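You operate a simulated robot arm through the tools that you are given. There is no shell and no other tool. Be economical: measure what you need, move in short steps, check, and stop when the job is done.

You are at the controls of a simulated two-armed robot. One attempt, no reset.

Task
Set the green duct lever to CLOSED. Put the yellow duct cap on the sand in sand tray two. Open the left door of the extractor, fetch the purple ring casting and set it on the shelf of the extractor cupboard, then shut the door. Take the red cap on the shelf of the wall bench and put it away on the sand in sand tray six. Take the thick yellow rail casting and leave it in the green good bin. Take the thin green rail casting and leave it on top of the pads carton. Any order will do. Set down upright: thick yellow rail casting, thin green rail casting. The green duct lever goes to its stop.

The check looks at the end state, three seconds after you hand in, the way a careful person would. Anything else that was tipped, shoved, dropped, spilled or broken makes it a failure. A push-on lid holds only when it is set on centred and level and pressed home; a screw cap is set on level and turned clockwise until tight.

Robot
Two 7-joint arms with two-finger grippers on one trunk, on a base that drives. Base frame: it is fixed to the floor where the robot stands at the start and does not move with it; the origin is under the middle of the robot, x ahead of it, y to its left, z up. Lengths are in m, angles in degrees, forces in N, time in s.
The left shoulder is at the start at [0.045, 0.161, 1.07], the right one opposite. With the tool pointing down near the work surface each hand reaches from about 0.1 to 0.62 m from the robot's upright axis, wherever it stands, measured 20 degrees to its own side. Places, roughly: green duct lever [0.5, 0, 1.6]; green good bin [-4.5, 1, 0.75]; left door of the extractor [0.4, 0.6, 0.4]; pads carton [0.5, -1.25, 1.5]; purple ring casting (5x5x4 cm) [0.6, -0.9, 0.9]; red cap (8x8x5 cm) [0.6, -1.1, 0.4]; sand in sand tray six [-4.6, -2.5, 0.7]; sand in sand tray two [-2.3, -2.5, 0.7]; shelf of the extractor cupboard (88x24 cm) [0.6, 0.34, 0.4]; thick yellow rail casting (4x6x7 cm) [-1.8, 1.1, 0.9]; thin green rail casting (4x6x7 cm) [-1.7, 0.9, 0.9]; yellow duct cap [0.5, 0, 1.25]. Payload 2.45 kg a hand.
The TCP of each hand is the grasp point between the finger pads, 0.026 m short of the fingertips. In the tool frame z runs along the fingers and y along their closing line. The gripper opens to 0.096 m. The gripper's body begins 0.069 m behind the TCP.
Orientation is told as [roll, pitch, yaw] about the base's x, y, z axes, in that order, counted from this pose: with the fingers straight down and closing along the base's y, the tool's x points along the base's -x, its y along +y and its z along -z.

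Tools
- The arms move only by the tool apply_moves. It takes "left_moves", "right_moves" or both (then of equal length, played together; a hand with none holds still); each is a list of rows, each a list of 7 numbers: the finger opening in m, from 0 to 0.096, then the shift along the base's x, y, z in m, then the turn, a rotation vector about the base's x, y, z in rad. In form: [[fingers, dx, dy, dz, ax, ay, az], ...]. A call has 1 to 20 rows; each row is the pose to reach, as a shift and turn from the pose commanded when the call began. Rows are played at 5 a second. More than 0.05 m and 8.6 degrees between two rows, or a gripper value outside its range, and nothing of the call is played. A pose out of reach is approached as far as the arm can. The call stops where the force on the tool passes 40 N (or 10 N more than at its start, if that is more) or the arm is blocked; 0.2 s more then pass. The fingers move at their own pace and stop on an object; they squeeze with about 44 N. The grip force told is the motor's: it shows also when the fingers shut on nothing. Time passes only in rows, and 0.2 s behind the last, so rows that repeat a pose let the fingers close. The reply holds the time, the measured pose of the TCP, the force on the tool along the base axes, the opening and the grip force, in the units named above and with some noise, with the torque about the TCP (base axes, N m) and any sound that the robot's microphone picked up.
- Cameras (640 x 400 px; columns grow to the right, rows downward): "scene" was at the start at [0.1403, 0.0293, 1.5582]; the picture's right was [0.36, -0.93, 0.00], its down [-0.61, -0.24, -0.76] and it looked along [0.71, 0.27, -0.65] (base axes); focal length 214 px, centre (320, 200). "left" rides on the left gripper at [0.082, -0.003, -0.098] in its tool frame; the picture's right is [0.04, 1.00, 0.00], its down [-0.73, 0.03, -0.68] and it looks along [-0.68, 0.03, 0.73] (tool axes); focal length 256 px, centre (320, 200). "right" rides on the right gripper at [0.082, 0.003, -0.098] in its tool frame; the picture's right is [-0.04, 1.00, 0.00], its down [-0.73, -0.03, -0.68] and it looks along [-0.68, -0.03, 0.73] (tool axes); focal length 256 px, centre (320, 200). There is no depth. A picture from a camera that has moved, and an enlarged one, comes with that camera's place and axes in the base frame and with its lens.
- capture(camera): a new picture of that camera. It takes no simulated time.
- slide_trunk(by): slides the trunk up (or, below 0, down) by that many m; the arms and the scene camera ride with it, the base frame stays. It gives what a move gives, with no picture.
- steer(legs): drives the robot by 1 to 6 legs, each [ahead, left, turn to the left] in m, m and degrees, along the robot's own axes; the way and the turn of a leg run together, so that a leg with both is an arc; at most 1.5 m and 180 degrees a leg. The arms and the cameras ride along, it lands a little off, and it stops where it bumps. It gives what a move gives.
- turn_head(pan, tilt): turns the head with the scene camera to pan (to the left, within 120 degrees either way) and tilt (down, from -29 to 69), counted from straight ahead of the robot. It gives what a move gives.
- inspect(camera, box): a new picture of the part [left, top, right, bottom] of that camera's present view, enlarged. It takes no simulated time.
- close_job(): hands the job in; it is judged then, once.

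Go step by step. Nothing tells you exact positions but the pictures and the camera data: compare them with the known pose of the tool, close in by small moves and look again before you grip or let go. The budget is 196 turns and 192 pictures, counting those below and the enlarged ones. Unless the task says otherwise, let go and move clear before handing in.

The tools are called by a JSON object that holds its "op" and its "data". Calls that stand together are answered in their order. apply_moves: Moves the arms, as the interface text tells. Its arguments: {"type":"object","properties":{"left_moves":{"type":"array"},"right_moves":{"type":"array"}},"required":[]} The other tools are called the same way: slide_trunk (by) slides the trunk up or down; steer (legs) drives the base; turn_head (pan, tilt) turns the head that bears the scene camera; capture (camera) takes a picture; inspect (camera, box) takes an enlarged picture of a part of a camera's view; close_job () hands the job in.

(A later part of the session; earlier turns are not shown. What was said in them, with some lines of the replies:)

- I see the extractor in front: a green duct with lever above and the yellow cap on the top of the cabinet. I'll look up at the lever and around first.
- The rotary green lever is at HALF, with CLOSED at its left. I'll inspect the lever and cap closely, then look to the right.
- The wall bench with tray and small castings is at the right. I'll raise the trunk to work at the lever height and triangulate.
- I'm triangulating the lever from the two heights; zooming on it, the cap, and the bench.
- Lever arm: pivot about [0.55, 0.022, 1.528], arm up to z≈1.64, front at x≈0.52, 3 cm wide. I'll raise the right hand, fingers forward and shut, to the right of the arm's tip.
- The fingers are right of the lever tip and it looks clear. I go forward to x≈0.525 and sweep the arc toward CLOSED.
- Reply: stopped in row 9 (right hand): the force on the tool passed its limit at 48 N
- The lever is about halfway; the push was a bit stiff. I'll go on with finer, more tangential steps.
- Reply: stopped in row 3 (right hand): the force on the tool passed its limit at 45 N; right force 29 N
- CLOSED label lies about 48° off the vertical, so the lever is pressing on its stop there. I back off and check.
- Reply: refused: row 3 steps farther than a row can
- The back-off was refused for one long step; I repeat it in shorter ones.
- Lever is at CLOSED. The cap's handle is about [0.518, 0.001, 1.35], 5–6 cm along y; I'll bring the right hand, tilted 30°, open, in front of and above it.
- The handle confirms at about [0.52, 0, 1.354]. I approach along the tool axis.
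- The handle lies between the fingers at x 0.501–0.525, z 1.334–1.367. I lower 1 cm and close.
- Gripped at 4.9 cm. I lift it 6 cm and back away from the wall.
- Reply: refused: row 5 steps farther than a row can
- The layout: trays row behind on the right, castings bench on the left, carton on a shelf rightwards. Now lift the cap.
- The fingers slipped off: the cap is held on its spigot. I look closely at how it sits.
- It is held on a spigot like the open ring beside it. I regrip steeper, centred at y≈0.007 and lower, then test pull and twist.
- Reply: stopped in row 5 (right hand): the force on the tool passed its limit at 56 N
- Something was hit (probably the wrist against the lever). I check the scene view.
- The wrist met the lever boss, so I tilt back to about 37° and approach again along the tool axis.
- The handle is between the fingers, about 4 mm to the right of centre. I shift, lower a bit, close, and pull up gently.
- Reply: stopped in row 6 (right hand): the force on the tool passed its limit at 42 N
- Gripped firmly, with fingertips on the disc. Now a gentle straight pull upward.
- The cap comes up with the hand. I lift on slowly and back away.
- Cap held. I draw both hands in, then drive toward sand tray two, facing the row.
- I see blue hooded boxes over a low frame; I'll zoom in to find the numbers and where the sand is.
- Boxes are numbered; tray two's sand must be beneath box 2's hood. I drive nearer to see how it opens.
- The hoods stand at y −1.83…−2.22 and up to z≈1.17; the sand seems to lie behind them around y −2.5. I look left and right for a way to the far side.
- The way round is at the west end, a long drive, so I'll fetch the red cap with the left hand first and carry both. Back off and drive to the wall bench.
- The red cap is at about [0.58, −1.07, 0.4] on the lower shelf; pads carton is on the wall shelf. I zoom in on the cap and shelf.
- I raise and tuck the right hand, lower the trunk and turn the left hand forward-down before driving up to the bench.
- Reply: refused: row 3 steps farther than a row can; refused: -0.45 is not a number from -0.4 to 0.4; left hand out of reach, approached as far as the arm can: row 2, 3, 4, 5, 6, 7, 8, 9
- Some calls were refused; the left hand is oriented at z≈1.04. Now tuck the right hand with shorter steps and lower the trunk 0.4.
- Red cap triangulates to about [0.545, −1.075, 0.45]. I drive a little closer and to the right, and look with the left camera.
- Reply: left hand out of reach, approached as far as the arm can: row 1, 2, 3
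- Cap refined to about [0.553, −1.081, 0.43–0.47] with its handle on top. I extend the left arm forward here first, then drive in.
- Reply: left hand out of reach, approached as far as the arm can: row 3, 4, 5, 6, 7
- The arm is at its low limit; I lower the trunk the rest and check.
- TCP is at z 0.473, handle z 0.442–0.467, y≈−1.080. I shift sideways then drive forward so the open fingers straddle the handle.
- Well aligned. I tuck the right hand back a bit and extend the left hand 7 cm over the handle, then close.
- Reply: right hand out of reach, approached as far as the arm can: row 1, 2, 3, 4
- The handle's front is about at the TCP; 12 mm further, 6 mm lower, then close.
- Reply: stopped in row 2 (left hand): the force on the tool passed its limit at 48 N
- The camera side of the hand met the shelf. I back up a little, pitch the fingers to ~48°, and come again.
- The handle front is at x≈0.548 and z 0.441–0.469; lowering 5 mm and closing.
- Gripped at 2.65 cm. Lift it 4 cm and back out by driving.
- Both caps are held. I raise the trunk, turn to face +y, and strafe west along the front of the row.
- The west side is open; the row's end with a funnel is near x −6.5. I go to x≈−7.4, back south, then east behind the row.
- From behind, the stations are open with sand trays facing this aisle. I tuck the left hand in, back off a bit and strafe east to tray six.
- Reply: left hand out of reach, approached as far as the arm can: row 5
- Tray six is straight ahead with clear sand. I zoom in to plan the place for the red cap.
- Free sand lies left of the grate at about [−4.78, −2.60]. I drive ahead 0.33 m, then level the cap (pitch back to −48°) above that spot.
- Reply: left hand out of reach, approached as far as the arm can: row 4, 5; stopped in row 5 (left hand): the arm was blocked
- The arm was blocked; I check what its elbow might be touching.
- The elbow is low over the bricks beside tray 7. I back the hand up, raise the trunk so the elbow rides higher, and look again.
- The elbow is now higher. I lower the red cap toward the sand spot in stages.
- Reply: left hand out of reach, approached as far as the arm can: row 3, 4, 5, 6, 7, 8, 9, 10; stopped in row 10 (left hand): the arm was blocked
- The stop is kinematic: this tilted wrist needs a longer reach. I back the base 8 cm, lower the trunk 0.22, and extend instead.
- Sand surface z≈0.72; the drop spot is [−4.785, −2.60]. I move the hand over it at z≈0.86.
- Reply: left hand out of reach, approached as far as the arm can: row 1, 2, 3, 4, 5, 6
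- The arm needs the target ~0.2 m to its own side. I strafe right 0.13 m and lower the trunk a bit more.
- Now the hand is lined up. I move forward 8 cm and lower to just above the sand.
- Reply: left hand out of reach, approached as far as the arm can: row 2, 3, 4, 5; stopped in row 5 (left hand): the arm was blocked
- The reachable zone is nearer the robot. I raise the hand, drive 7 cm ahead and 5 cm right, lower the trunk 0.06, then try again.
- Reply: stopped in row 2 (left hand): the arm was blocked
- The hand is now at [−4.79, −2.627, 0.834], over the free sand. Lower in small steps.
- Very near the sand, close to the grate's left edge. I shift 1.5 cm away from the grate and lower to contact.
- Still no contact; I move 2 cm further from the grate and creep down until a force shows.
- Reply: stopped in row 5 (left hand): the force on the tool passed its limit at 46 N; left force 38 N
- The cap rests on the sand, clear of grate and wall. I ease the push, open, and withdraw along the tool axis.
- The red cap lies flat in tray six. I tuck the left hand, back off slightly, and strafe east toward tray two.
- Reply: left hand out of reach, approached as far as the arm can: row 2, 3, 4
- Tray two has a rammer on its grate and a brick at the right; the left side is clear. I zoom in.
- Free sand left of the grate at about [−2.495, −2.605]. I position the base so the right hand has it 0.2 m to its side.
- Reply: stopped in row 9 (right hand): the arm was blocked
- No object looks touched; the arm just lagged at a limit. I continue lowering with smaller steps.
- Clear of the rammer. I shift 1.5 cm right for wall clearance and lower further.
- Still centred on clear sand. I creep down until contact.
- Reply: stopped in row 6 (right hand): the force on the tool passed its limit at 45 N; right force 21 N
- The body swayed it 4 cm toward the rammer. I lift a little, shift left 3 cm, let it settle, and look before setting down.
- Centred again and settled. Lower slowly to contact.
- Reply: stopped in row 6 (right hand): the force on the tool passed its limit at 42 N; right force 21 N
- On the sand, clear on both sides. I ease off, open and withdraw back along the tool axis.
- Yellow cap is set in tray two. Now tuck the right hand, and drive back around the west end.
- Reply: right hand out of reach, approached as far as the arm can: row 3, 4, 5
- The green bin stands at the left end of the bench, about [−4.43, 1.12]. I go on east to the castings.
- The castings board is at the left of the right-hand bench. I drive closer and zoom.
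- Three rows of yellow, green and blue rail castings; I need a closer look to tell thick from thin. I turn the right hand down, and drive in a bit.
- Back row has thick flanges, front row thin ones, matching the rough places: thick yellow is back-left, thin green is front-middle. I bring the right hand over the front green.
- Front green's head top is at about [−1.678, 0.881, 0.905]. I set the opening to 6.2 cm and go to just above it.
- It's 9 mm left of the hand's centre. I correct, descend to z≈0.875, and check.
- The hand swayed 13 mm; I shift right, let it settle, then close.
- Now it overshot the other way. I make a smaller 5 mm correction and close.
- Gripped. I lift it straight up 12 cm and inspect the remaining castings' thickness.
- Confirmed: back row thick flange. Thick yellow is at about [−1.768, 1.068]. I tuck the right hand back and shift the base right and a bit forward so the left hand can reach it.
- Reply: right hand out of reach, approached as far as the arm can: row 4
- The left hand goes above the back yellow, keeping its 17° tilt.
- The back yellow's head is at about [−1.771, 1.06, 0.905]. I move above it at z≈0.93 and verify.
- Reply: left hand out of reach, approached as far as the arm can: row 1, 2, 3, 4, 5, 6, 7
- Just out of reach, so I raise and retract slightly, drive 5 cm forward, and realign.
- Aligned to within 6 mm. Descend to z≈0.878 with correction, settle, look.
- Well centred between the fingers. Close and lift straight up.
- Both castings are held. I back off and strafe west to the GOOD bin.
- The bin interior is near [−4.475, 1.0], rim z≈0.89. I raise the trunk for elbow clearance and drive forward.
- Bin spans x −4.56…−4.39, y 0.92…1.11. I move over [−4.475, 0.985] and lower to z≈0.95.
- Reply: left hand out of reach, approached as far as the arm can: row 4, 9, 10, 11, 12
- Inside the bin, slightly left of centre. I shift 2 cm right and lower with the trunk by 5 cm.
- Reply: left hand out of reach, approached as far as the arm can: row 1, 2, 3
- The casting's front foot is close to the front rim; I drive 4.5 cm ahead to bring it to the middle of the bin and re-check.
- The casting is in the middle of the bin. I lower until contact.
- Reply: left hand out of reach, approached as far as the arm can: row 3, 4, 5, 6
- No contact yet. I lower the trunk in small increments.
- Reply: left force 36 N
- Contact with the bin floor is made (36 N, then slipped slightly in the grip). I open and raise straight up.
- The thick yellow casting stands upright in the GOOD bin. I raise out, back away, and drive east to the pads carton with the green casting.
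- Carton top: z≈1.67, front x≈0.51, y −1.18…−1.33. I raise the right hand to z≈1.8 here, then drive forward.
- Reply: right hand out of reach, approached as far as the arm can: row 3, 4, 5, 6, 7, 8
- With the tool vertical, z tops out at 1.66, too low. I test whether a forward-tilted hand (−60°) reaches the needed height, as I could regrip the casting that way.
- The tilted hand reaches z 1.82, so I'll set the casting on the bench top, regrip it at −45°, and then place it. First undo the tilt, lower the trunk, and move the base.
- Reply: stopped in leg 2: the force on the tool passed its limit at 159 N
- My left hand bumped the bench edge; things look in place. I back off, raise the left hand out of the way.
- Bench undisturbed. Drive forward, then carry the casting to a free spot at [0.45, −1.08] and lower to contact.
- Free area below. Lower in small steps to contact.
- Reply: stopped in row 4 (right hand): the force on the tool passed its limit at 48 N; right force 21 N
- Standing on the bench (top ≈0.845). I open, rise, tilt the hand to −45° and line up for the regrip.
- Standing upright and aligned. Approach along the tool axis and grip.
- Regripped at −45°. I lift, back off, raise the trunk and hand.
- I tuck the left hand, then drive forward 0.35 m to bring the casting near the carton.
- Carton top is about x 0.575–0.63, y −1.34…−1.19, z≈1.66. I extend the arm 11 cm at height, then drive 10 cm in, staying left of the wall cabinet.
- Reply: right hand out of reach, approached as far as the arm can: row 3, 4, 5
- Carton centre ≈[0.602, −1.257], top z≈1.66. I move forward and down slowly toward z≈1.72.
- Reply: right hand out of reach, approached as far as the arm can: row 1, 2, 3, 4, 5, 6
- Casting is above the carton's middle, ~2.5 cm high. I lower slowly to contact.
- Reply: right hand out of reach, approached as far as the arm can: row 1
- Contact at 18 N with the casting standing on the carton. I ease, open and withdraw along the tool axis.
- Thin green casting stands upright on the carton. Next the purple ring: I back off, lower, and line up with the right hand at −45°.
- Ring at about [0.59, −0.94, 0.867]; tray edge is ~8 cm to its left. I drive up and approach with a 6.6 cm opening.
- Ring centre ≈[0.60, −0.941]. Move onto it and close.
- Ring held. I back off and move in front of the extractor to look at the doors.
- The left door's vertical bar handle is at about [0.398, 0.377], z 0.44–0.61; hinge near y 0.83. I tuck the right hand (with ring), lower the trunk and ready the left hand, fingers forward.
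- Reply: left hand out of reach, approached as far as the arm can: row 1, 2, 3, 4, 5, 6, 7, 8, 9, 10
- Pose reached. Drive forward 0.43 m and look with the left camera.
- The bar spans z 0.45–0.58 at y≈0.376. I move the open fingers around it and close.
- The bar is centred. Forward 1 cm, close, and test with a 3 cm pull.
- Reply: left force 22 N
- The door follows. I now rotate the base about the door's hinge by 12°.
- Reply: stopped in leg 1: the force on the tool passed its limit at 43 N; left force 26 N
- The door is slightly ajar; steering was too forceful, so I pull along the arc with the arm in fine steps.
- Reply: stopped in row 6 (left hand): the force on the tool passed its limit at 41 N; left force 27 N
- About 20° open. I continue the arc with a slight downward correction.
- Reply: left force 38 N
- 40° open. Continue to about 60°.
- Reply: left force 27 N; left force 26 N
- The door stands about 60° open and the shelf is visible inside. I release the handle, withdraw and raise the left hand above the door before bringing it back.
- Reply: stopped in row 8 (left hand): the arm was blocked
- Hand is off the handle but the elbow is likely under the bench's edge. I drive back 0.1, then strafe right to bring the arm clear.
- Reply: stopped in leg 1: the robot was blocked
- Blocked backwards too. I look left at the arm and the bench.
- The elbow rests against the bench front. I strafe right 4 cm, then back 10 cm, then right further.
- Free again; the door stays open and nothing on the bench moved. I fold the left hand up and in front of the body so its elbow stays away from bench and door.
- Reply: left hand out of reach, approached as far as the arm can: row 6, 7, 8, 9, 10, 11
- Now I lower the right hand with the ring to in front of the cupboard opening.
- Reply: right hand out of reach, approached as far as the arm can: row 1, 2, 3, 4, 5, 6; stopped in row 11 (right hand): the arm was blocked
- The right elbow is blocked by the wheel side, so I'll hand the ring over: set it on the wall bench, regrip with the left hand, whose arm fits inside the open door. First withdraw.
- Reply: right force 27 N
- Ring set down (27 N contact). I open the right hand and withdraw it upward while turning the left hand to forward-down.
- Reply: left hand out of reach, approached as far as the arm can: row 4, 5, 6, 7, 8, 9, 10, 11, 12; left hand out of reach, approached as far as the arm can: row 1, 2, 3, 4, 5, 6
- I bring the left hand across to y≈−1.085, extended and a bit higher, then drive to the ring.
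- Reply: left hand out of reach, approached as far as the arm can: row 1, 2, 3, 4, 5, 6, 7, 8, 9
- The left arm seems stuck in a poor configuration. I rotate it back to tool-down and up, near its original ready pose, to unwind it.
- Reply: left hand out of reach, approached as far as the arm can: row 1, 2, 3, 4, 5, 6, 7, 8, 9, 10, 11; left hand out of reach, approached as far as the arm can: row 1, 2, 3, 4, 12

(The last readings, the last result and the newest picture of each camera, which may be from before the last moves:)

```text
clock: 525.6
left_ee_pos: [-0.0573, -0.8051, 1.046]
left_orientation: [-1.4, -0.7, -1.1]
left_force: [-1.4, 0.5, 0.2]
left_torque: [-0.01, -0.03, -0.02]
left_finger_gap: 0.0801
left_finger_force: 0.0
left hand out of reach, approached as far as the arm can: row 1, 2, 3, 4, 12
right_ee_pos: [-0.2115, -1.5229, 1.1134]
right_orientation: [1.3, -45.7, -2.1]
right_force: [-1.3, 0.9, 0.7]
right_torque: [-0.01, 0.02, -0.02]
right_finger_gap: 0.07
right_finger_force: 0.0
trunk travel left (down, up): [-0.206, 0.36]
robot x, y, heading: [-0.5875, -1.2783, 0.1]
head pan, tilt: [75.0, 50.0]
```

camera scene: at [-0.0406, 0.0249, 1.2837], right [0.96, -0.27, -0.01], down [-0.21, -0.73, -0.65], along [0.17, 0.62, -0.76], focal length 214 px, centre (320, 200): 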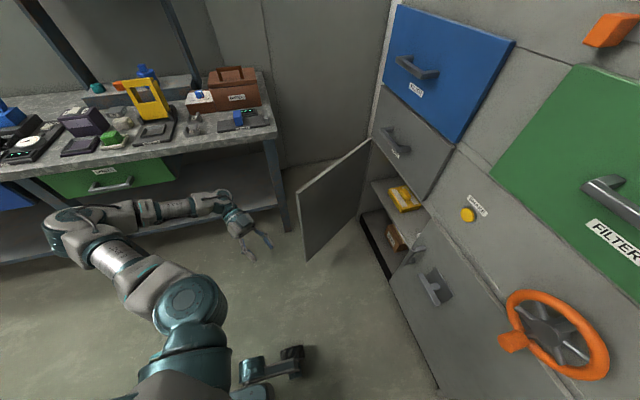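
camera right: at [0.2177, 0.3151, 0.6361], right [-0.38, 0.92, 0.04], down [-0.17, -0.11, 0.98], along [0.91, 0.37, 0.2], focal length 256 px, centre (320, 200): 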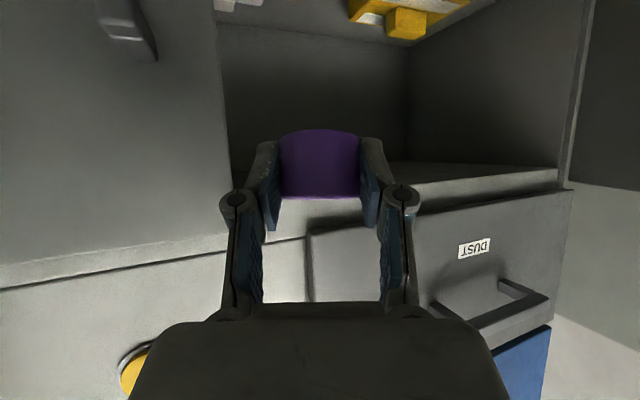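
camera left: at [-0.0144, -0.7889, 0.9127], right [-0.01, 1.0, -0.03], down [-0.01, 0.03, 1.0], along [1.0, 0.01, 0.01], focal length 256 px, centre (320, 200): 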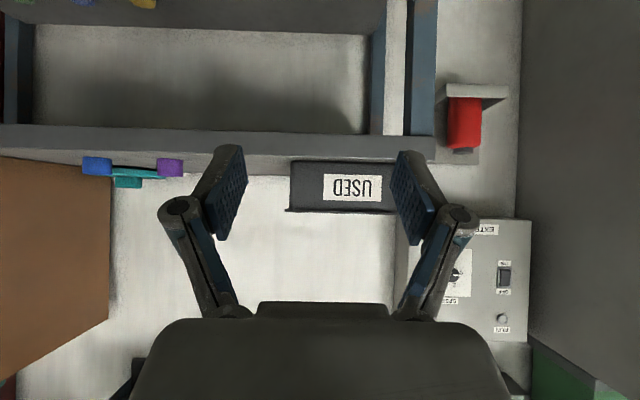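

The arm unwound and follows. I bring it inward to y≈−1.08 at more height.

{"op": "apply_moves", "data": {"left_moves": [[0.08, 0.01, -0.03, 0.03, 0, -0.05, 0], [0.08, 0.02, -0.06, 0.05, 0, -0.1, 0], [0.08, 0.03, -0.09, 0.06, 0, -0.2, 0], [0.08, 0.04, -0.12, 0.06, 0, -0.3, 0], [0.08, 0.04, -0.15, 0.06, 0, -0.4, 0], [0.08, 0.04, -0.18, 0.06, 0, -0.5, 0], [0.08, 0.04, -0.21, 0.05, 0, -0.6, 0], [0.08, 0.04, -0.24, 0.03, 0, -0.7, 0], [0.08, 0.04, -0.27, 0.0, 0, -0.79, 0]]}}

```text
clock: 527.6
left_ee_pos: [-0.0164, -0.9043, 1.0276]
left_orientation: [-5.6, -46.8, -2.9]
left_force: [-0.2, -0.6, 0.3]
left_torque: [-0.01, 0.01, -0.02]
left_finger_gap: 0.0798
left_finger_force: 0.1
left hand out of reach, approached as far as the arm can: row 1, 2, 3, 4, 5, 6, 7, 8, 9
right_ee_pos: [-0.2112, -1.5355, 1.11]
right_orientation: [2.0, -45.6, -2.6]
right_force: [0.8, -0.2, 0.0]
right_torque: [0.02, -0.03, 0.02]
right_finger_gap: 0.0699
right_finger_force: 0.1
trunk travel left (down, up): [-0.206, 0.36]
robot x, y, heading: [-0.5881, -1.2821, -0.3]
head pan, tilt: [75.0, 50.0]
```

I accept this lateral offset (0.38) and move the base instead: right 0.17, ahead 0.40.

{"op": "steer", "data": {"legs": [[0, -0.17, 0.3], [0.38, 0, 0]]}}

{"op": "apply_moves", "data": {"left_moves": [[0.07, 0.01, 0, -0.02, 0, 0, 0], [0.07, 0.02, 0, -0.04, 0, 0, 0], [0.07, 0.02, 0, -0.06, 0.03, 0, 0], [0.07, 0.02, 0, -0.08, 0.06, 0, 0], [0.07, 0.02, 0, -0.08, 0.08, 0, 0]]}}

{"op": "capture", "data": {"camera": "left"}}

```text
clock: 531.1
left_ee_pos: [0.3615, -1.0949, 1.0368]
left_orientation: [-3.8, -46.8, -3.8]
left_force: [-0.7, -1.9, 0.6]
left_torque: [0.12, 0.03, 0.13]
left_finger_gap: 0.08
left_finger_force: 0.1
right_ee_pos: [0.1722, -1.7289, 1.1054]
right_orientation: [3.6, -45.5, -3.2]
right_force: [-0.3, -2.6, -0.3]
right_torque: [0.19, -0.02, 0.14]
right_finger_gap: 0.07
right_finger_force: 0.0
trunk travel left (down, up): [-0.206, 0.36]
robot x, y, heading: [-0.2038, -1.4537, 0.1]
head pan, tilt: [75.0, 50.0]
```

```text
clock: 532.3
left_ee_pos: [0.3801, -1.0339, 0.9409]
left_orientation: [-1.1, -46.9, -6.0]
left_force: [-0.2, 0.0, -0.3]
left_torque: [-0.07, 0.01, -0.02]
left_finger_gap: 0.0702
left_finger_force: 0.0
left hand out of reach, approached as far as the arm can: row 4, 5
right_ee_pos: [0.1704, -1.6783, 1.1166]
right_orientation: [0.2, -45.9, -0.7]
right_force: [0.1, 1.0, 0.5]
right_torque: [-0.04, -0.05, -0.01]
right_finger_gap: 0.0701
right_finger_force: 0.2
trunk travel left (down, up): [-0.206, 0.36]
robot x, y, heading: [-0.2051, -1.4522, 0.4]
head pan, tilt: [75.0, 50.0]
```

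```text
8 pictures are left
camera left: at [0.2513, -1.0228, 0.9488], right [0.09, 0.99, -0.04], down [0.01, 0.04, 1.0], along [1.0, -0.09, -0.01], focal length 256 px, centre (320, 200)
```

left: 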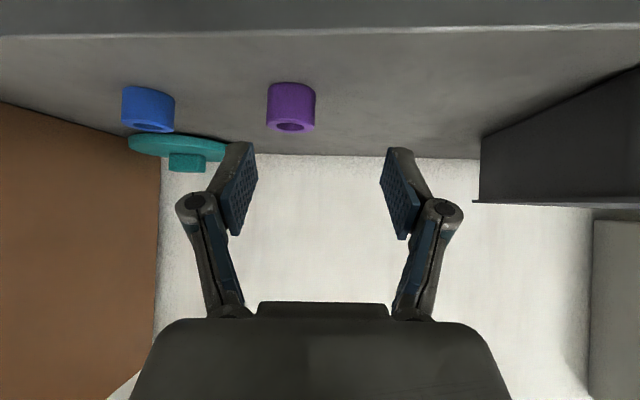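

Ring at [0.475, −1.072]. I nudge the base 5 cm ahead and 3.5 cm right, then extend and lower onto it.

{"op": "steer", "data": {"legs": [[0.05, -0.035, 0]]}}

{"op": "apply_moves", "data": {"left_moves": [[0.07, 0.01, 0, -0.01, 0, 0, 0], [0.07, 0.02, 0, -0.02, 0, 0, 0], [0.07, 0.03, 0, -0.03, 0, 0, 0], [0.07, 0.03, 0, -0.03, 0, 0, 0], [0.07, 0.03, 0, -0.03, 0, 0, 0]]}}

{"op": "capture", "data": {"camera": "left"}}

```text
clock: 533.2
left_ee_pos: [0.4301, -1.0599, 0.9375]
left_orientation: [-2.0, -46.9, -5.3]
left_force: [-0.1, 1.4, -0.5]
left_torque: [-0.1, -0.05, -0.11]
left_finger_gap: 0.0698
left_finger_force: 0.0
right_ee_pos: [0.2216, -1.7022, 1.1187]
right_orientation: [-0.7, -45.8, -0.1]
right_force: [0.1, 1.5, 0.4]
right_torque: [-0.07, 0.06, -0.09]
right_finger_gap: 0.0701
right_finger_force: 0.1
trunk travel left (down, up): [-0.206, 0.36]
robot x, y, heading: [-0.1578, -1.48, 0.2]
head pan, tilt: [75.0, 50.0]
```

```text
clock: 534.5
left_ee_pos: [0.4587, -1.1063, 0.9288]
left_orientation: [2.0, -46.7, -8.5]
left_force: [0.4, -0.8, -0.2]
left_torque: [0.06, 0.08, 0.05]
left_finger_gap: 0.07
left_finger_force: 0.1
right_ee_pos: [0.2176, -1.7576, 1.1092]
right_orientation: [3.0, -45.9, -3.1]
right_force: [-0.5, -0.4, -0.5]
right_torque: [0.12, -0.04, 0.11]
right_finger_gap: 0.0698
right_finger_force: 0.0
trunk travel left (down, up): [-0.206, 0.36]
robot x, y, heading: [-0.1568, -1.4855, 0.6]
head pan, tilt: [75.0, 50.0]
```

```text
7 pictures are left
camera left: at [0.3316, -1.0935, 0.9356], right [0.09, 1.0, -0.01], down [0.01, 0.01, 1.0], along [1.0, -0.09, -0.01], focal length 256 px, centre (320, 200)
```

left: 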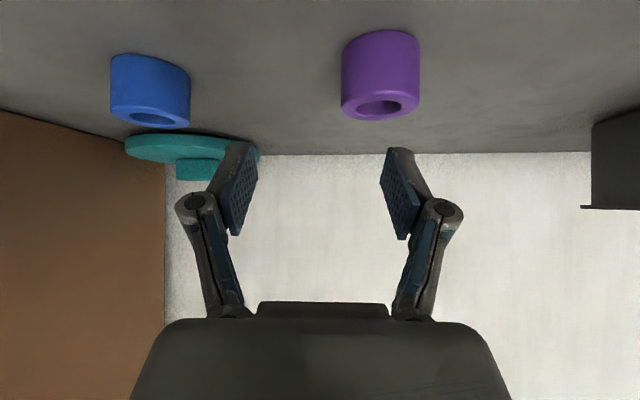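

The body is swaying after the drive; I wait for it to settle before the final approach.

{"op": "apply_moves", "data": {"left_moves": [[0.08, 0.003, 0.0, 0, 0, 0, 0], [0.08, 0.005, 0.0, 0, 0, 0, 0], [0.08, 0.005, 0, 0, 0, 0, 0], [0.08, 0.005, 0, 0, 0, 0, 0], [0.08, 0.005, 0, 0, 0, 0, 0], [0.08, 0.005, 0, 0, 0, 0, 0], [0.08, 0.005, 0, 0, 0, 0, 0], [0.08, 0.005, 0, 0, 0, 0, 0], [0.08, 0.005, 0, 0, 0, 0, 0], [0.08, 0.005, 0, 0, 0, 0, 0], [0.08, 0.005, 0, 0, 0, 0, 0], [0.08, 0.005, 0, 0, 0, 0, 0]]}}

```text
clock: 537.0
left_ee_pos: [0.464, -1.1019, 0.9269]
left_orientation: [1.8, -46.6, -8.2]
left_force: [0.4, -0.5, 0.2]
left_torque: [0.05, 0.01, 0.1]
left_finger_gap: 0.0798
left_finger_force: 0.0
right_ee_pos: [0.2183, -1.7535, 1.11]
right_orientation: [2.9, -45.8, -3.0]
right_force: [0.1, -1.5, 1.5]
right_torque: [0.09, -0.01, 0.08]
right_finger_gap: 0.07
right_finger_force: 0.1
trunk travel left (down, up): [-0.206, 0.36]
robot x, y, heading: [-0.1565, -1.4878, 0.6]
head pan, tilt: [75.0, 50.0]
```

{"op": "apply_moves", "data": {"left_moves": [[0.08, 0.001, 0.004, 0, 0, 0, 0], [0.08, 0.002, 0.008, 0, 0, 0, 0], [0.08, 0.004, 0.012, 0, 0, 0, 0], [0.08, 0.005, 0.016, 0, 0, 0, 0], [0.08, 0.006, 0.02, 0, 0, 0, 0], [0.08, 0.006, 0.024, 0, 0, 0, 0], [0.08, 0.006, 0.026, 0, 0, 0, 0], [0.08, 0.006, 0.026, 0, 0, 0, 0], [0.08, 0.006, 0.026, 0, 0, 0, 0], [0.08, 0.006, 0.026, 0, 0, 0, 0]]}}

```text
clock: 539.2
left_ee_pos: [0.4689, -1.0435, 0.9141]
left_orientation: [-0.7, -47.1, -6.1]
left_force: [-1.2, 1.5, -0.5]
left_torque: [-0.04, -0.03, -0.04]
left_finger_gap: 0.0801
left_finger_force: 0.1
right_ee_pos: [0.2186, -1.7151, 1.1172]
right_orientation: [0.5, -46.0, -0.8]
right_force: [0.6, 0.8, 0.9]
right_torque: [-0.07, 0.02, -0.05]
right_finger_gap: 0.0699
right_finger_force: 0.0
trunk travel left (down, up): [-0.206, 0.36]
robot x, y, heading: [-0.156, -1.4796, 0.6]
head pan, tilt: [75.0, 50.0]
```

{"op": "apply_moves", "data": {"left_moves": [[0.08, 0.001, -0.003, 0, 0, 0, 0], [0.08, 0.002, -0.006, 0, 0, 0, 0], [0.08, 0.003, -0.009, 0, 0, 0, 0], [0.08, 0.004, -0.012, 0, 0, 0, 0], [0.08, 0.004, -0.012, 0, 0, 0, 0], [0.08, 0.004, -0.012, 0, 0, 0, 0], [0.08, 0.004, -0.012, 0, 0, 0, 0], [0.08, 0.004, -0.012, 0, 0, 0, 0]]}}

```text
clock: 541.0
left_ee_pos: [0.4724, -1.0679, 0.919]
left_orientation: [0.0, -46.9, -6.8]
left_force: [-0.1, 0.5, 0.1]
left_torque: [0.01, 0.04, -0.02]
left_finger_gap: 0.0802
left_finger_force: 0.0
right_ee_pos: [0.2177, -1.7275, 1.1154]
right_orientation: [1.3, -45.9, -1.5]
right_force: [-1.0, 0.0, 0.7]
right_torque: [-0.02, 0.01, 0.02]
right_finger_gap: 0.0701
right_finger_force: 0.0
trunk travel left (down, up): [-0.206, 0.36]
robot x, y, heading: [-0.1556, -1.4805, 0.5]
head pan, tilt: [75.0, 50.0]
```

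Within 5 mm now. Descend slowly and check the readout.

{"op": "apply_moves", "data": {"left_moves": [[0.08, 0.001, -0.001, -0.008, 0, 0, 0], [0.08, 0.002, -0.002, -0.016, 0, 0, 0], [0.08, 0.003, -0.003, -0.024, 0, 0, 0], [0.08, 0.003, -0.004, -0.032, 0, 0, 0], [0.08, 0.003, -0.004, -0.039, 0, 0, 0], [0.08, 0.003, -0.004, -0.039, 0, 0, 0]]}}

```text
clock: 542.5
left_ee_pos: [0.476, -1.0663, 0.8797]
left_orientation: [-0.2, -46.9, -6.4]
left_force: [-1.3, -0.1, 0.1]
left_torque: [-0.06, 0.03, -0.03]
left_finger_gap: 0.0799
left_finger_force: 0.0
right_ee_pos: [0.2191, -1.723, 1.1146]
right_orientation: [1.1, -46.0, -1.3]
right_force: [0.0, 1.3, 0.8]
right_torque: [-0.02, 0.01, 0.0]
right_finger_gap: 0.0701
right_finger_force: 0.0
trunk travel left (down, up): [-0.206, 0.36]
robot x, y, heading: [-0.1566, -1.4817, 0.2]
head pan, tilt: [75.0, 50.0]
```

Good. Close and lift.

{"op": "apply_moves", "data": {"left_moves": [[0.02, 0, 0, 0, 0, 0, 0], [0.02, 0, 0, 0, 0, 0, 0], [0.02, 0, 0, 0, 0, 0, 0], [0.02, 0, 0, 0, 0, 0, 0], [0.02, 0, 0, 0.02, 0, 0, 0], [0.02, 0, 0, 0.05, 0, 0, 0], [0.02, 0, 0, 0.09, 0, 0, 0]]}}

```text
clock: 544.0
left_ee_pos: [0.4735, -1.0757, 0.9746]
left_orientation: [0.4, -46.8, -7.0]
left_force: [-1.2, -0.1, -1.2]
left_torque: [0.03, 0.05, -0.01]
left_finger_gap: 0.0398
left_finger_force: 44.1
right_ee_pos: [0.2171, -1.734, 1.1143]
right_orientation: [1.8, -46.1, -1.7]
right_force: [-0.3, -0.8, 0.3]
right_torque: [0.01, -0.01, -0.02]
right_finger_gap: 0.0697
right_finger_force: 0.0
trunk travel left (down, up): [-0.206, 0.36]
robot x, y, heading: [-0.155, -1.4833, 0.3]
head pan, tilt: [75.0, 50.0]
```

Ring is in the left hand. Back off, go in front of the extractor, lower the trunk, and lower the hand in free space.

{"op": "steer", "data": {"legs": [[-0.42, 0, 0], [0, 1.35, 0]]}}

{"op": "slide_trunk", "data": {"by": -0.2}}

{"op": "apply_moves", "data": {"left_moves": [[0.02, 0.0, -0.02, -0.04, 0, 0, 0], [0.02, 0.0, -0.04, -0.08, 0, 0, 0], [0.02, 0.0, -0.06, -0.12, 0, 0, 0], [0.02, 0.0, -0.08, -0.16, 0, 0, 0], [0.02, 0.0, -0.1, -0.2, 0, 0, 0], [0.02, 0.0, -0.12, -0.23, 0, 0, 0], [0.02, 0.0, -0.14, -0.26, 0, 0, 0]]}}

```text
clock: 553.2
left_ee_pos: [0.0514, 0.3042, 0.9742]
left_orientation: [0.5, -46.9, -7.7]
left_force: [0.3, -0.3, -0.9]
left_torque: [0.05, 0.04, 0.0]
left_finger_gap: 0.0398
left_finger_force: 43.8
right_ee_pos: [-0.2106, -0.3516, 1.1129]
right_orientation: [1.8, -45.9, -2.4]
right_force: [0.1, -1.6, -1.2]
right_torque: [0.02, 0.0, 0.0]
right_finger_gap: 0.07
right_finger_force: 0.0
trunk travel left (down, up): [-0.206, 0.36]
robot x, y, heading: [-0.5842, -0.0956, 0.3]
head pan, tilt: [75.0, 50.0]
```

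```text
clock: 555.3
left_ee_pos: [0.0473, 0.3074, 0.7776]
left_orientation: [0.4, -47.1, -7.6]
left_force: [-0.4, -0.8, -0.7]
left_torque: [0.01, -0.01, 0.0]
left_finger_gap: 0.04
left_finger_force: 43.3
right_ee_pos: [-0.1578, -0.3485, 0.8393]
right_orientation: [0.9, -31.7, -1.9]
right_force: [-0.2, 0.4, 0.1]
right_torque: [0.0, 0.01, 0.0]
right_finger_gap: 0.0701
right_finger_force: 0.1
trunk travel left (down, up): [-0.006, 0.56]
robot x, y, heading: [-0.5813, -0.0987, -0.0]
head pan, tilt: [75.0, 50.0]
```

```text
clock: 556.9
left_ee_pos: [0.0467, 0.1669, 0.5141]
left_orientation: [0.4, -47.0, -7.6]
left_force: [0.1, 0.0, -1.1]
left_torque: [0.04, -0.02, 0.01]
left_finger_gap: 0.0396
left_finger_force: 44.3
left hand out of reach, approached as far as the arm can: row 1, 2
right_ee_pos: [-0.1567, -0.3497, 0.8373]
right_orientation: [1.0, -31.5, -1.9]
right_force: [-0.2, 0.2, -0.3]
right_torque: [-0.01, 0.01, -0.02]
right_finger_gap: 0.0701
right_finger_force: 0.1
trunk travel left (down, up): [-0.006, 0.56]
robot x, y, heading: [-0.5835, -0.0971, -0.0]
head pan, tilt: [75.0, 50.0]
```

Left arm is now low in a good configuration. I tuck the right hand, turn 15° left and approach the opening.

{"op": "apply_moves", "data": {"right_moves": [[0.07, -0.03, -0.02, 0.03, 0, 0, 0], [0.07, -0.06, -0.04, 0.06, 0, 0, 0], [0.07, -0.09, -0.06, 0.09, 0, 0, 0], [0.07, -0.12, -0.08, 0.12, 0, 0, 0], [0.07, -0.15, -0.1, 0.15, 0, 0, 0], [0.07, -0.18, -0.1, 0.18, 0, 0, 0], [0.07, -0.2, -0.1, 0.2, 0, 0, 0]]}}

{"op": "steer", "data": {"legs": [[0, 0, 15], [0.3, -0.04, 0]]}}

{"op": "capture", "data": {"camera": "left"}}

```text
clock: 558.5
left_ee_pos: [0.047, 0.1666, 0.5147]
left_orientation: [0.4, -47.1, -7.7]
left_force: [0.2, -0.3, -1.0]
left_torque: [0.03, 0.02, 0.01]
left_finger_gap: 0.0399
left_finger_force: 44.0
right_ee_pos: [-0.2665, -0.4018, 0.9259]
right_orientation: [1.3, -31.8, -2.0]
right_force: [0.9, 0.3, 0.0]
right_torque: [0.03, -0.01, 0.01]
right_finger_gap: 0.0701
right_finger_force: 0.0
right hand out of reach, approached as far as the arm can: row 4, 5, 6, 7
trunk travel left (down, up): [-0.006, 0.56]
robot x, y, heading: [-0.5812, -0.096, -0.0]
head pan, tilt: [75.0, 50.0]
```

```text
clock: 561.5
left_ee_pos: [0.2602, 0.3726, 0.5146]
left_orientation: [0.3, -47.0, 8.2]
left_force: [0.2, -0.6, -1.3]
left_torque: [-0.02, 0.0, -0.02]
left_finger_gap: 0.0401
left_finger_force: 43.9
right_ee_pos: [0.1143, -0.2592, 0.926]
right_orientation: [1.2, -31.6, 13.9]
right_force: [-0.8, -0.4, 0.3]
right_torque: [-0.04, 0.02, 0.02]
right_finger_gap: 0.0701
right_finger_force: 0.1
trunk travel left (down, up): [-0.006, 0.56]
robot x, y, heading: [-0.2775, -0.0484, 15.5]
head pan, tilt: [75.0, 50.0]
```

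```text
6 pictures are left
camera left: at [0.1331, 0.3504, 0.5219], right [-0.17, 0.98, -0.03], down [0.0, 0.03, 1.0], along [0.98, 0.17, 0.0], focal length 256 px, centre (320, 200)
```

left: 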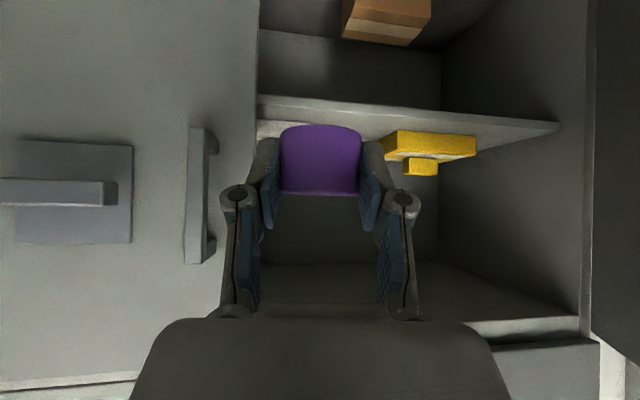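

I see into the cupboard: shelf at z≈0.40 with a yellow box to the left. I drive in 0.26 m so the ring is over the free part of the shelf.

{"op": "steer", "data": {"legs": [[0.26, 0, 0]]}}

{"op": "apply_moves", "data": {"left_moves": [[0.02, 0.005, 0, -0.01, 0, 0, 0], [0.02, 0.01, 0, -0.02, 0, 0, 0], [0.02, 0.012, 0, -0.03, 0, 0, 0], [0.02, 0.012, 0, -0.04, 0, 0, 0], [0.02, 0.012, 0, -0.05, 0, 0, 0], [0.02, 0.012, 0, -0.058, 0, 0, 0], [0.02, 0.012, 0, -0.066, 0, 0, 0], [0.02, 0.012, 0, -0.073, 0, 0, 0], [0.02, 0.012, 0, -0.08, 0, 0, 0], [0.02, 0.012, 0, -0.086, 0, 0, 0]]}}

{"op": "capture", "data": {"camera": "left"}}

```text
clock: 563.4
left_ee_pos: [0.5127, 0.4409, 0.5171]
left_orientation: [0.5, -47.3, 7.9]
left_force: [-0.2, 0.8, -0.9]
left_torque: [-0.01, 0.02, 0.03]
left_finger_gap: 0.0399
left_finger_force: 43.5
right_ee_pos: [0.3621, -0.1926, 0.9271]
right_orientation: [1.4, -31.9, 13.7]
right_force: [0.1, -0.4, -0.1]
right_torque: [0.01, 0.02, -0.02]
right_finger_gap: 0.0699
right_finger_force: 0.0
trunk travel left (down, up): [-0.006, 0.56]
robot x, y, heading: [-0.0197, 0.0201, 15.6]
head pan, tilt: [75.0, 50.0]
```

```text
clock: 565.6
left_ee_pos: [0.5221, 0.44, 0.4351]
left_orientation: [0.5, -47.6, 7.9]
left_force: [-0.4, 1.1, 0.2]
left_torque: [-0.05, 0.0, -0.04]
left_finger_gap: 0.0397
left_finger_force: 44.5
right_ee_pos: [0.3582, -0.1927, 0.9294]
right_orientation: [1.2, -32.3, 13.6]
right_force: [0.6, 0.0, 0.7]
right_torque: [-0.01, -0.02, -0.01]
right_finger_gap: 0.07
right_finger_force: 0.0
trunk travel left (down, up): [-0.006, 0.56]
robot x, y, heading: [-0.0204, 0.0218, 15.3]
head pan, tilt: [75.0, 50.0]
```

```text
5 pictures are left
camera left: at [0.3955, 0.4184, 0.4421], right [-0.17, 0.98, -0.02], down [-0.01, 0.02, 1.0], along [0.99, 0.17, 0.01], focal length 256 px, centre (320, 200)
```

left: 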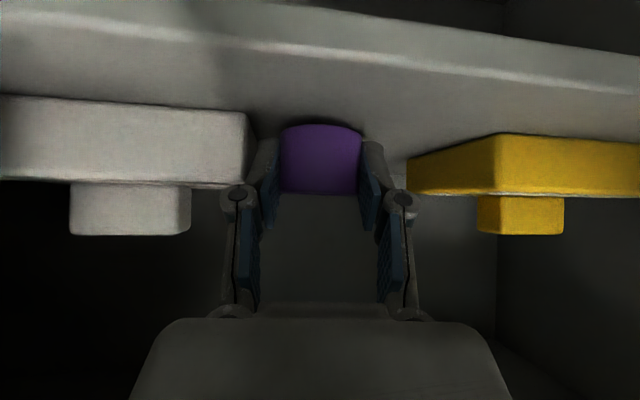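

The ring is between two boxes just above the shelf. I lower to contact, open only slightly (to 5.4 cm), and withdraw straight back along the tool axis.

{"op": "apply_moves", "data": {"left_moves": [[0.02, 0, 0, -0.004, 0, 0, 0], [0.02, 0, 0, -0.008, 0, 0, 0], [0.02, 0, 0, -0.012, 0, 0, 0], [0.02, 0, 0, -0.016, 0, 0, 0], [0.02, 0, 0, -0.02, 0, 0, 0], [0.02, 0, 0, -0.024, 0, 0, 0]]}}

```text
clock: 566.8
left_ee_pos: [0.5242, 0.4398, 0.4259]
left_orientation: [0.6, -48.6, 8.0]
left_force: [-4.4, -3.6, 18.7]
left_torque: [0.05, 0.14, 0.07]
left_finger_gap: 0.0402
left_finger_force: 44.0
right_ee_pos: [0.3552, -0.1952, 0.9291]
right_orientation: [1.2, -32.3, 13.6]
right_force: [0.4, 0.2, -0.4]
right_torque: [0.0, -0.03, -0.02]
right_finger_gap: 0.07
right_finger_force: 0.0
trunk travel left (down, up): [-0.006, 0.56]
robot x, y, heading: [-0.0245, 0.0215, 15.5]
head pan, tilt: [75.0, 50.0]
stopped in row 5 (left hand): the force on the tool passed its limit at 49 N (the readings are from after the stop); the commanded pose is now the measured one
```

{"op": "apply_moves", "data": {"left_moves": [[0.03, 0, 0, 0.002, 0, 0, 0], [0.054, 0, 0, 0.003, 0, 0, 0], [0.054, 0, 0, 0.003, 0, 0, 0], [0.054, -0.015, -0.002, 0.017, 0, 0, 0], [0.054, -0.035, -0.005, 0.033, 0, 0, 0], [0.054, -0.06, -0.009, 0.05, 0, 0, 0], [0.054, -0.09, -0.014, 0.06, 0, 0, 0]]}}

{"op": "capture", "data": {"camera": "left"}}

```text
clock: 568.4
left_ee_pos: [0.431, 0.4265, 0.4834]
left_orientation: [0.5, -48.3, 7.9]
left_force: [0.2, -0.1, 0.2]
left_torque: [-0.02, 0.0, 0.0]
left_finger_gap: 0.0539
left_finger_force: 0.1
right_ee_pos: [0.3548, -0.1954, 0.9319]
right_orientation: [1.2, -32.5, 13.8]
right_force: [-0.7, 0.4, 0.7]
right_torque: [-0.04, 0.02, -0.03]
right_finger_gap: 0.0701
right_finger_force: 0.0
trunk travel left (down, up): [-0.006, 0.56]
robot x, y, heading: [-0.0229, 0.0169, 15.7]
head pan, tilt: [75.0, 50.0]
```

```text
4 pictures are left
camera left: at [0.3057, 0.4052, 0.4883], right [-0.17, 0.99, -0.02], down [-0.02, 0.02, 1.0], along [0.99, 0.17, 0.02], focal length 256 px, centre (320, 200)
```

left: 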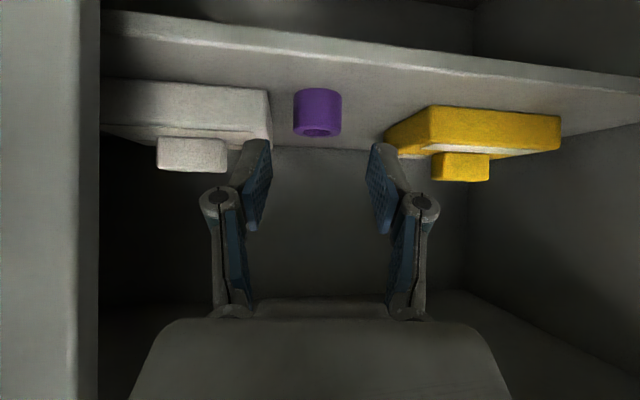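

The ring stands on the shelf, well clear. Now I back straight out, turn to 38°, and bring the left hand in front of the door's free edge so as to straddle it and swing it shut.

{"op": "steer", "data": {"legs": [[-0.45, 0, 0], [0, 0, 22.5], [0.15, 0, 0]]}}

{"op": "apply_moves", "data": {"left_moves": [[0.07, 0, 0, 0.02, 0, 0, 0], [0.07, 0, 0, 0.04, 0, 0, 0], [0.07, 0, 0, 0.06, 0, 0, 0], [0.07, 0, 0, 0.06, 0, 0, 0]]}}

{"op": "capture", "data": {"camera": "left"}}

```text
clock: 573.3
left_ee_pos: [-0.0755, 0.5424, 0.4828]
left_orientation: [0.5, -48.1, 30.7]
left_force: [-0.1, 0.0, 0.0]
left_torque: [-0.01, -0.01, 0.03]
left_finger_gap: 0.0539
left_finger_force: 0.1
right_ee_pos: [0.093, -0.0603, 0.9297]
right_orientation: [1.3, -32.4, 36.3]
right_force: [0.3, 0.0, -0.6]
right_torque: [-0.01, 0.02, -0.04]
right_finger_gap: 0.0701
right_finger_force: 0.0
trunk travel left (down, up): [-0.006, 0.56]
robot x, y, heading: [-0.3342, -0.0098, 38.3]
head pan, tilt: [75.0, 50.0]
```

```text
clock: 574.3
left_ee_pos: [-0.0761, 0.542, 0.5443]
left_orientation: [0.6, -48.4, 30.7]
left_force: [0.1, 0.0, -0.4]
left_torque: [0.01, 0.0, -0.01]
left_finger_gap: 0.0698
left_finger_force: 0.1
right_ee_pos: [0.0894, -0.0622, 0.9309]
right_orientation: [1.2, -32.1, 36.4]
right_force: [0.1, 0.3, 0.6]
right_torque: [0.04, 0.01, 0.04]
right_finger_gap: 0.0699
right_finger_force: 0.2
trunk travel left (down, up): [-0.006, 0.56]
robot x, y, heading: [-0.335, -0.0084, 37.9]
head pan, tilt: [75.0, 50.0]
```

```text
3 pictures are left
camera left: at [-0.185, 0.4733, 0.5492], right [-0.54, 0.84, -0.02], down [-0.03, 0.01, 1.0], along [0.84, 0.54, 0.02], focal length 256 px, centre (320, 200)
```

left: 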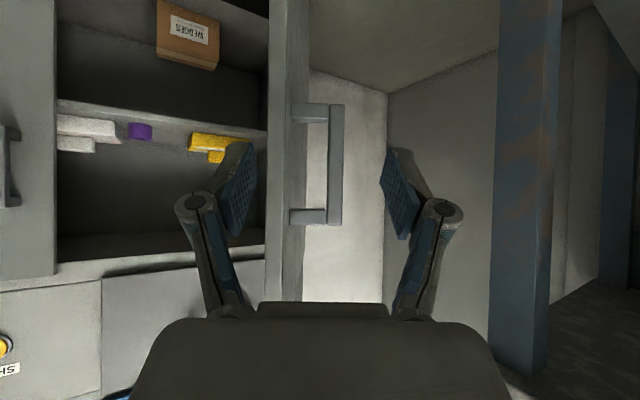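

The door is seen edge-on with the handle on its right; the fingers straddle it. I open wide, advance 9 cm, then swing along the arc.

{"op": "apply_moves", "data": {"left_moves": [[0.094, 0.006, -0.009, 0, 0, 0, 0], [0.094, 0.024, 0.002, 0, 0, 0, 0], [0.094, 0.045, 0.014, 0, 0, 0, 0], [0.094, 0.066, 0.026, 0, 0, 0, 0], [0.094, 0.085, 0.037, 0, 0, 0, 0], [0.094, 0.095, 0.022, 0, 0, 0, 0.03], [0.094, 0.105, 0.007, 0, 0, 0, 0.06], [0.094, 0.117, -0.01, 0, 0, 0, 0.12], [0.094, 0.131, -0.029, 0, 0, 0, 0.18], [0.094, 0.147, -0.047, 0, 0, 0, 0.24], [0.094, 0.165, -0.065, 0, 0, 0, 0.3], [0.094, 0.185, -0.083, 0, 0, 0, 0.36]]}}

```text
clock: 576.9
left_ee_pos: [0.0781, 0.4838, 0.5548]
left_orientation: [0.6, -48.6, 51.2]
left_force: [-0.6, -0.6, 0.4]
left_torque: [0.03, -0.02, 0.07]
left_finger_gap: 0.0939
left_finger_force: 0.1
left hand out of reach, approached as far as the arm can: row 11, 12
right_ee_pos: [0.0897, -0.0625, 0.9295]
right_orientation: [1.3, -32.1, 36.4]
right_force: [-0.3, -1.2, 1.5]
right_torque: [0.0, 0.0, -0.01]
right_finger_gap: 0.0698
right_finger_force: 0.1
trunk travel left (down, up): [-0.006, 0.56]
robot x, y, heading: [-0.3383, -0.0087, 38.6]
head pan, tilt: [75.0, 50.0]
```

The arm is at its limit, so I continue the swing with small base moves along the arc.

{"op": "steer", "data": {"legs": [[0.04, 0, 0], [0.012, -0.06, 0], [0.025, -0.074, 0], [0.035, -0.05, 0]]}}

{"op": "capture", "data": {"camera": "left"}}

```text
clock: 577.8
left_ee_pos: [0.0943, 0.4932, 0.561]
left_orientation: [0.3, -48.7, 50.9]
left_force: [0.7, 0.3, 0.4]
left_torque: [-0.02, 0.0, 0.01]
left_finger_gap: 0.0941
left_finger_force: 0.0
right_ee_pos: [0.1072, -0.0489, 0.9282]
right_orientation: [1.1, -31.2, 36.6]
right_force: [-0.2, -0.1, 0.3]
right_torque: [0.02, 0.02, -0.01]
right_finger_gap: 0.0699
right_finger_force: 0.1
trunk travel left (down, up): [-0.006, 0.56]
robot x, y, heading: [-0.3141, 0.0064, 38.3]
head pan, tilt: [75.0, 50.0]
stopped in leg 1: the force on the tool passed its limit at 99 N (the readings are from after the stop); the commanded pose is now the measured one
```

```text
2 pictures are left
camera left: at [0.0159, 0.392, 0.5642], right [-0.79, 0.61, -0.03], down [-0.04, 0.0, 1.0], along [0.61, 0.8, 0.03], focal length 256 px, centre (320, 200)
```

left: 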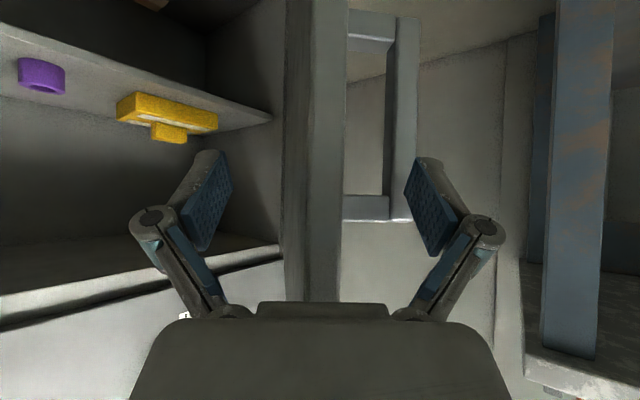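

The door is following (about 45°). The palm touched its edge, so I back 1 cm and continue sideways along the arc.

{"op": "steer", "data": {"legs": [[-0.015, 0, 0], [0.006, -0.08, 0], [0.018, -0.077, 0]]}}

```text
clock: 579.8
left_ee_pos: [0.1773, 0.4041, 0.5601]
left_orientation: [-3.3, -48.6, 53.5]
left_force: [-1.1, 2.9, 0.8]
left_torque: [-0.2, -0.07, -0.19]
left_finger_gap: 0.0942
left_finger_force: 0.1
right_ee_pos: [0.1795, -0.1282, 0.9397]
right_orientation: [-1.8, -30.6, 38.2]
right_force: [-0.9, 1.2, 1.7]
right_torque: [-0.19, 0.0, -0.03]
right_finger_gap: 0.0699
right_finger_force: 0.0
trunk travel left (down, up): [-0.006, 0.56]
robot x, y, heading: [-0.215, -0.0971, 38.3]
head pan, tilt: [75.0, 50.0]
```

{"op": "steer", "data": {"legs": [[0.045, -0.07, 0]]}}

```text
clock: 580.9
left_ee_pos: [0.2487, 0.3854, 0.5542]
left_orientation: [-3.4, -48.1, 53.5]
left_force: [0.1, 2.8, -1.2]
left_torque: [-0.03, -0.07, -0.05]
left_finger_gap: 0.0939
left_finger_force: 0.1
right_ee_pos: [0.2483, -0.1431, 0.9377]
right_orientation: [-2.4, -29.8, 38.3]
right_force: [0.7, 1.4, -0.4]
right_torque: [-0.13, 0.04, -0.03]
right_finger_gap: 0.0699
right_finger_force: 0.1
trunk travel left (down, up): [-0.006, 0.56]
robot x, y, heading: [-0.1495, -0.1174, 37.4]
head pan, tilt: [75.0, 50.0]
```

The door is about 22° open. I back out of it, turn to 15°, close the fist, and come round to push its outer face shut.

{"op": "steer", "data": {"legs": [[-0.4, 0, 0], [0, 0, -22.4], [0, 0.44, 0]]}}

{"op": "apply_moves", "data": {"left_moves": [[0.05, 0, 0, 0, 0, 0, 0], [0.0, 0, 0, 0, 0, 0, 0], [0.0, 0, 0, 0, 0, 0, 0], [0.0, 0, 0, 0, 0, 0, 0]]}}

{"op": "capture", "data": {"camera": "left"}}

```text
clock: 586.9
left_ee_pos: [-0.0258, 0.354, 0.5689]
left_orientation: [-0.5, -49.2, 29.0]
left_force: [-0.7, -1.0, 0.5]
left_torque: [-0.01, 0.0, 0.02]
left_finger_gap: 0.0941
left_finger_force: 0.0
right_ee_pos: [-0.2245, -0.148, 0.9299]
right_orientation: [0.0, -29.7, 14.9]
right_force: [0.0, -0.2, -0.5]
right_torque: [0.0, 0.02, -0.04]
right_finger_gap: 0.0698
right_finger_force: 0.1
trunk travel left (down, up): [-0.006, 0.56]
robot x, y, heading: [-0.586, 0.0607, 15.5]
head pan, tilt: [75.0, 50.0]
```

```text
clock: 587.9
left_ee_pos: [-0.0296, 0.358, 0.571]
left_orientation: [-1.1, -49.4, 29.5]
left_force: [0.4, 1.2, 0.9]
left_torque: [0.02, 0.0, 0.0]
left_finger_gap: 0.0001
left_finger_force: 28.7
right_ee_pos: [-0.2294, -0.1417, 0.9308]
right_orientation: [-0.1, -29.3, 15.1]
right_force: [0.9, -0.1, 0.2]
right_torque: [0.0, 0.02, -0.03]
right_finger_gap: 0.0698
right_finger_force: 0.1
trunk travel left (down, up): [-0.006, 0.56]
robot x, y, heading: [-0.582, 0.0624, 15.3]
head pan, tilt: [75.0, 50.0]
```

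```text
1 pictures are left
camera left: at [-0.1405, 0.2934, 0.5726], right [-0.5, 0.86, -0.04], down [-0.05, 0.02, 1.0], along [0.86, 0.5, 0.04], focal length 256 px, centre (320, 200)
```

left: 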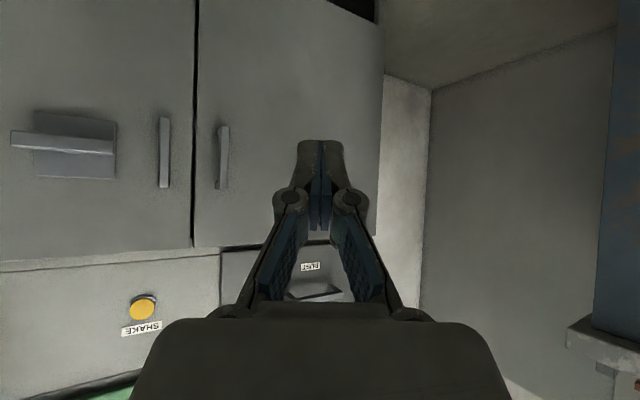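

The door looks nearly or fully shut. To be certain, I drive forward and press it home with the fist to the left of the handle.

{"op": "steer", "data": {"legs": [[0.36, 0, 0]]}}

{"op": "apply_moves", "data": {"left_moves": [[0, 0.01, 0.0, 0, 0, 0, 0], [0, 0.02, 0.0, 0, 0, 0, 0], [0, 0.03, 0.0, 0, 0, 0, 0], [0, 0.04, 0.0, 0, 0, 0, 0], [0, 0.05, 0.0, 0, 0, 0, 0], [0, 0.06, 0.0, 0, 0, 0, 0], [0, 0.07, 0.0, 0, 0, 0, 0], [0, 0.08, 0.0, 0, 0, 0, 0], [0, 0.09, 0.0, 0, 0, 0, 0], [0, 0.1, 0.0, 0, 0, 0, 0], [0, 0.11, 0.0, 0, 0, 0, 0], [0, 0.12, 0.0, 0, 0, 0, 0]]}}

```text
clock: 590.2
left_ee_pos: [0.321, 0.4505, 0.5703]
left_orientation: [-0.9, -49.4, 29.1]
left_force: [0.4, -0.6, -0.1]
left_torque: [0.03, -0.04, -0.02]
left_finger_gap: 0.0
left_finger_force: 29.3
right_ee_pos: [0.119, -0.0509, 0.9304]
right_orientation: [0.1, -29.3, 15.0]
right_force: [1.2, 1.2, 0.8]
right_torque: [-0.03, 0.0, -0.02]
right_finger_gap: 0.0702
right_finger_force: 0.1
trunk travel left (down, up): [-0.006, 0.56]
robot x, y, heading: [-0.2374, 0.1567, 15.1]
head pan, tilt: [75.0, 50.0]
```

```text
clock: 592.5
left_ee_pos: [0.3946, 0.4701, 0.5782]
left_orientation: [-1.0, -49.2, 28.6]
left_force: [-5.5, -0.6, 2.9]
left_torque: [0.03, -0.05, 0.01]
left_finger_gap: 0.0
left_finger_force: 28.7
left hand out of reach, approached as far as the arm can: row 5, 6, 7, 8, 9, 10, 11
right_ee_pos: [0.1129, -0.0511, 0.9296]
right_orientation: [0.5, -28.5, 14.8]
right_force: [1.1, 0.2, -0.4]
right_torque: [0.01, 0.02, -0.01]
right_finger_gap: 0.0696
right_finger_force: 0.0
trunk travel left (down, up): [-0.006, 0.56]
robot x, y, heading: [-0.2349, 0.1602, 15.2]
head pan, tilt: [75.0, 50.0]
stopped in row 11 (left hand): the force on the tool passed its limit at 42 N (the readings are from after the stop); the commanded pose is now the measured one
```

Firm stop at 42 N. I press once more to confirm it doesn't give further.

{"op": "apply_moves", "data": {"left_moves": [[0, 0.004, -0.003, 0, 0, 0, 0], [0, 0.009, -0.006, 0, 0, 0, 0], [0, 0.015, -0.009, 0, 0, 0, 0], [0, 0.022, -0.012, 0, 0, 0, 0], [0, 0.03, -0.015, 0, 0, 0, 0]]}}

```text
clock: 593.3
left_ee_pos: [0.3945, 0.468, 0.5815]
left_orientation: [-0.9, -49.0, 28.4]
left_force: [1.1, 0.6, -0.2]
left_torque: [0.01, -0.04, 0.0]
left_finger_gap: 0.0
left_finger_force: 28.7
left hand out of reach, approached as far as the arm can: row 1, 2, 3, 4
right_ee_pos: [0.1108, -0.0516, 0.9285]
right_orientation: [0.8, -28.1, 14.9]
right_force: [0.4, 1.1, 0.7]
right_torque: [0.01, 0.03, -0.01]
right_finger_gap: 0.0697
right_finger_force: 0.0
trunk travel left (down, up): [-0.006, 0.56]
robot x, y, heading: [-0.2366, 0.1549, 15.1]
head pan, tilt: [75.0, 50.0]
stopped in row 4 (left hand): the force on the tool passed its limit at 42 N (the readings are from after the stop); the commanded pose is now the measured one
```

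It doesn't give: the door is shut. I back away and take the last picture of the doors.

{"op": "steer", "data": {"legs": [[-0.4, 0, 0], [0, -0.15, 0]]}}

{"op": "turn_head", "data": {"pan": 5, "tilt": 45}}

{"op": "capture", "data": {"camera": "scene"}}

```text
clock: 596.8
left_ee_pos: [0.0487, 0.2149, 0.5816]
left_orientation: [-1.0, -49.0, 28.3]
left_force: [-0.8, -0.1, 0.6]
left_torque: [0.0, 0.0, 0.02]
left_finger_gap: 0.0
left_finger_force: 29.0
right_ee_pos: [-0.2395, -0.3008, 0.9319]
right_orientation: [0.7, -28.4, 14.6]
right_force: [0.2, 0.6, 0.8]
right_torque: [-0.01, -0.01, 0.01]
right_finger_gap: 0.0701
right_finger_force: 0.1
trunk travel left (down, up): [-0.006, 0.56]
robot x, y, heading: [-0.5838, -0.0935, 14.9]
head pan, tilt: [75.0, 50.0]
```

```text
clock: 598.2
left_ee_pos: [0.0459, 0.2164, 0.5849]
left_orientation: [-1.3, -49.2, 28.4]
left_force: [0.6, 0.7, 0.4]
left_torque: [0.0, 0.01, -0.04]
left_finger_gap: 0.0
left_finger_force: 29.0
right_ee_pos: [-0.2439, -0.2995, 0.9321]
right_orientation: [0.9, -28.1, 14.6]
right_force: [0.1, 0.4, 0.7]
right_torque: [-0.01, -0.02, -0.01]
right_finger_gap: 0.07
right_finger_force: 0.0
trunk travel left (down, up): [-0.006, 0.56]
robot x, y, heading: [-0.5833, -0.0913, 14.9]
head pan, tilt: [5.0, 45.0]
```

```text
0 pictures are left
camera scene: at [-0.1846, 0.0295, 1.2592], right [0.34, -0.94, 0.01], down [-0.67, -0.25, -0.7], along [0.66, 0.24, -0.71], focal length 214 px, centre (320, 200)
```

scene: 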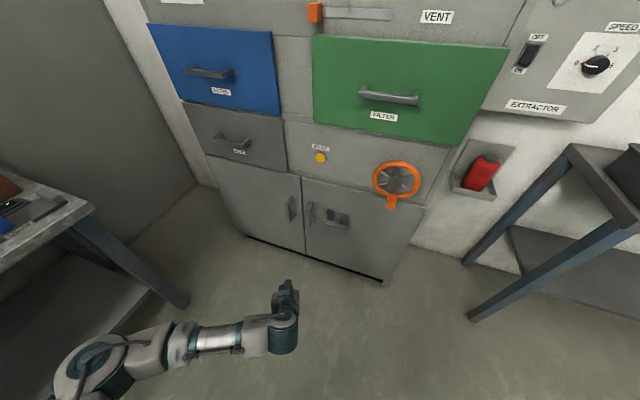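

The left door is flush and shut. Lever, caps, castings and ring are all in place and the hands are clear, so I hand the job in.

{"op": "close_job", "data": {}}

```text
The job is handed in.
```

I've handed the job in with all six tasks done; the last picture shows both doors shut and both hands clear.

- **Green duct lever:** pushed to CLOSED until it stopped.
- **Yellow duct cap:** lies on the sand in tray two, left of the grate.
- **Purple ring casting:** stands on the cupboard shelf between two boxes. I pressed the left door twice and it gave no further.
- **Red cap:** lies flat on the sand in tray six.
- **Thick yellow rail casting:** stands upright in the green GOOD bin.
- **Thin green rail casting:** stands upright on top of the pads carton.

**Bumps along the way:**
- My left hand struck the edge of the wall bench, reading 159 N. The bench and the things on it looked unmoved afterwards.
- My right wrist touched the lever after I had set it to CLOSED, before I had the cap off. It still pointed to CLOSED in the next picture.
- My left elbow pressed against the front of the castings bench while I was clear of the open door. Nothing on that bench looked moved.
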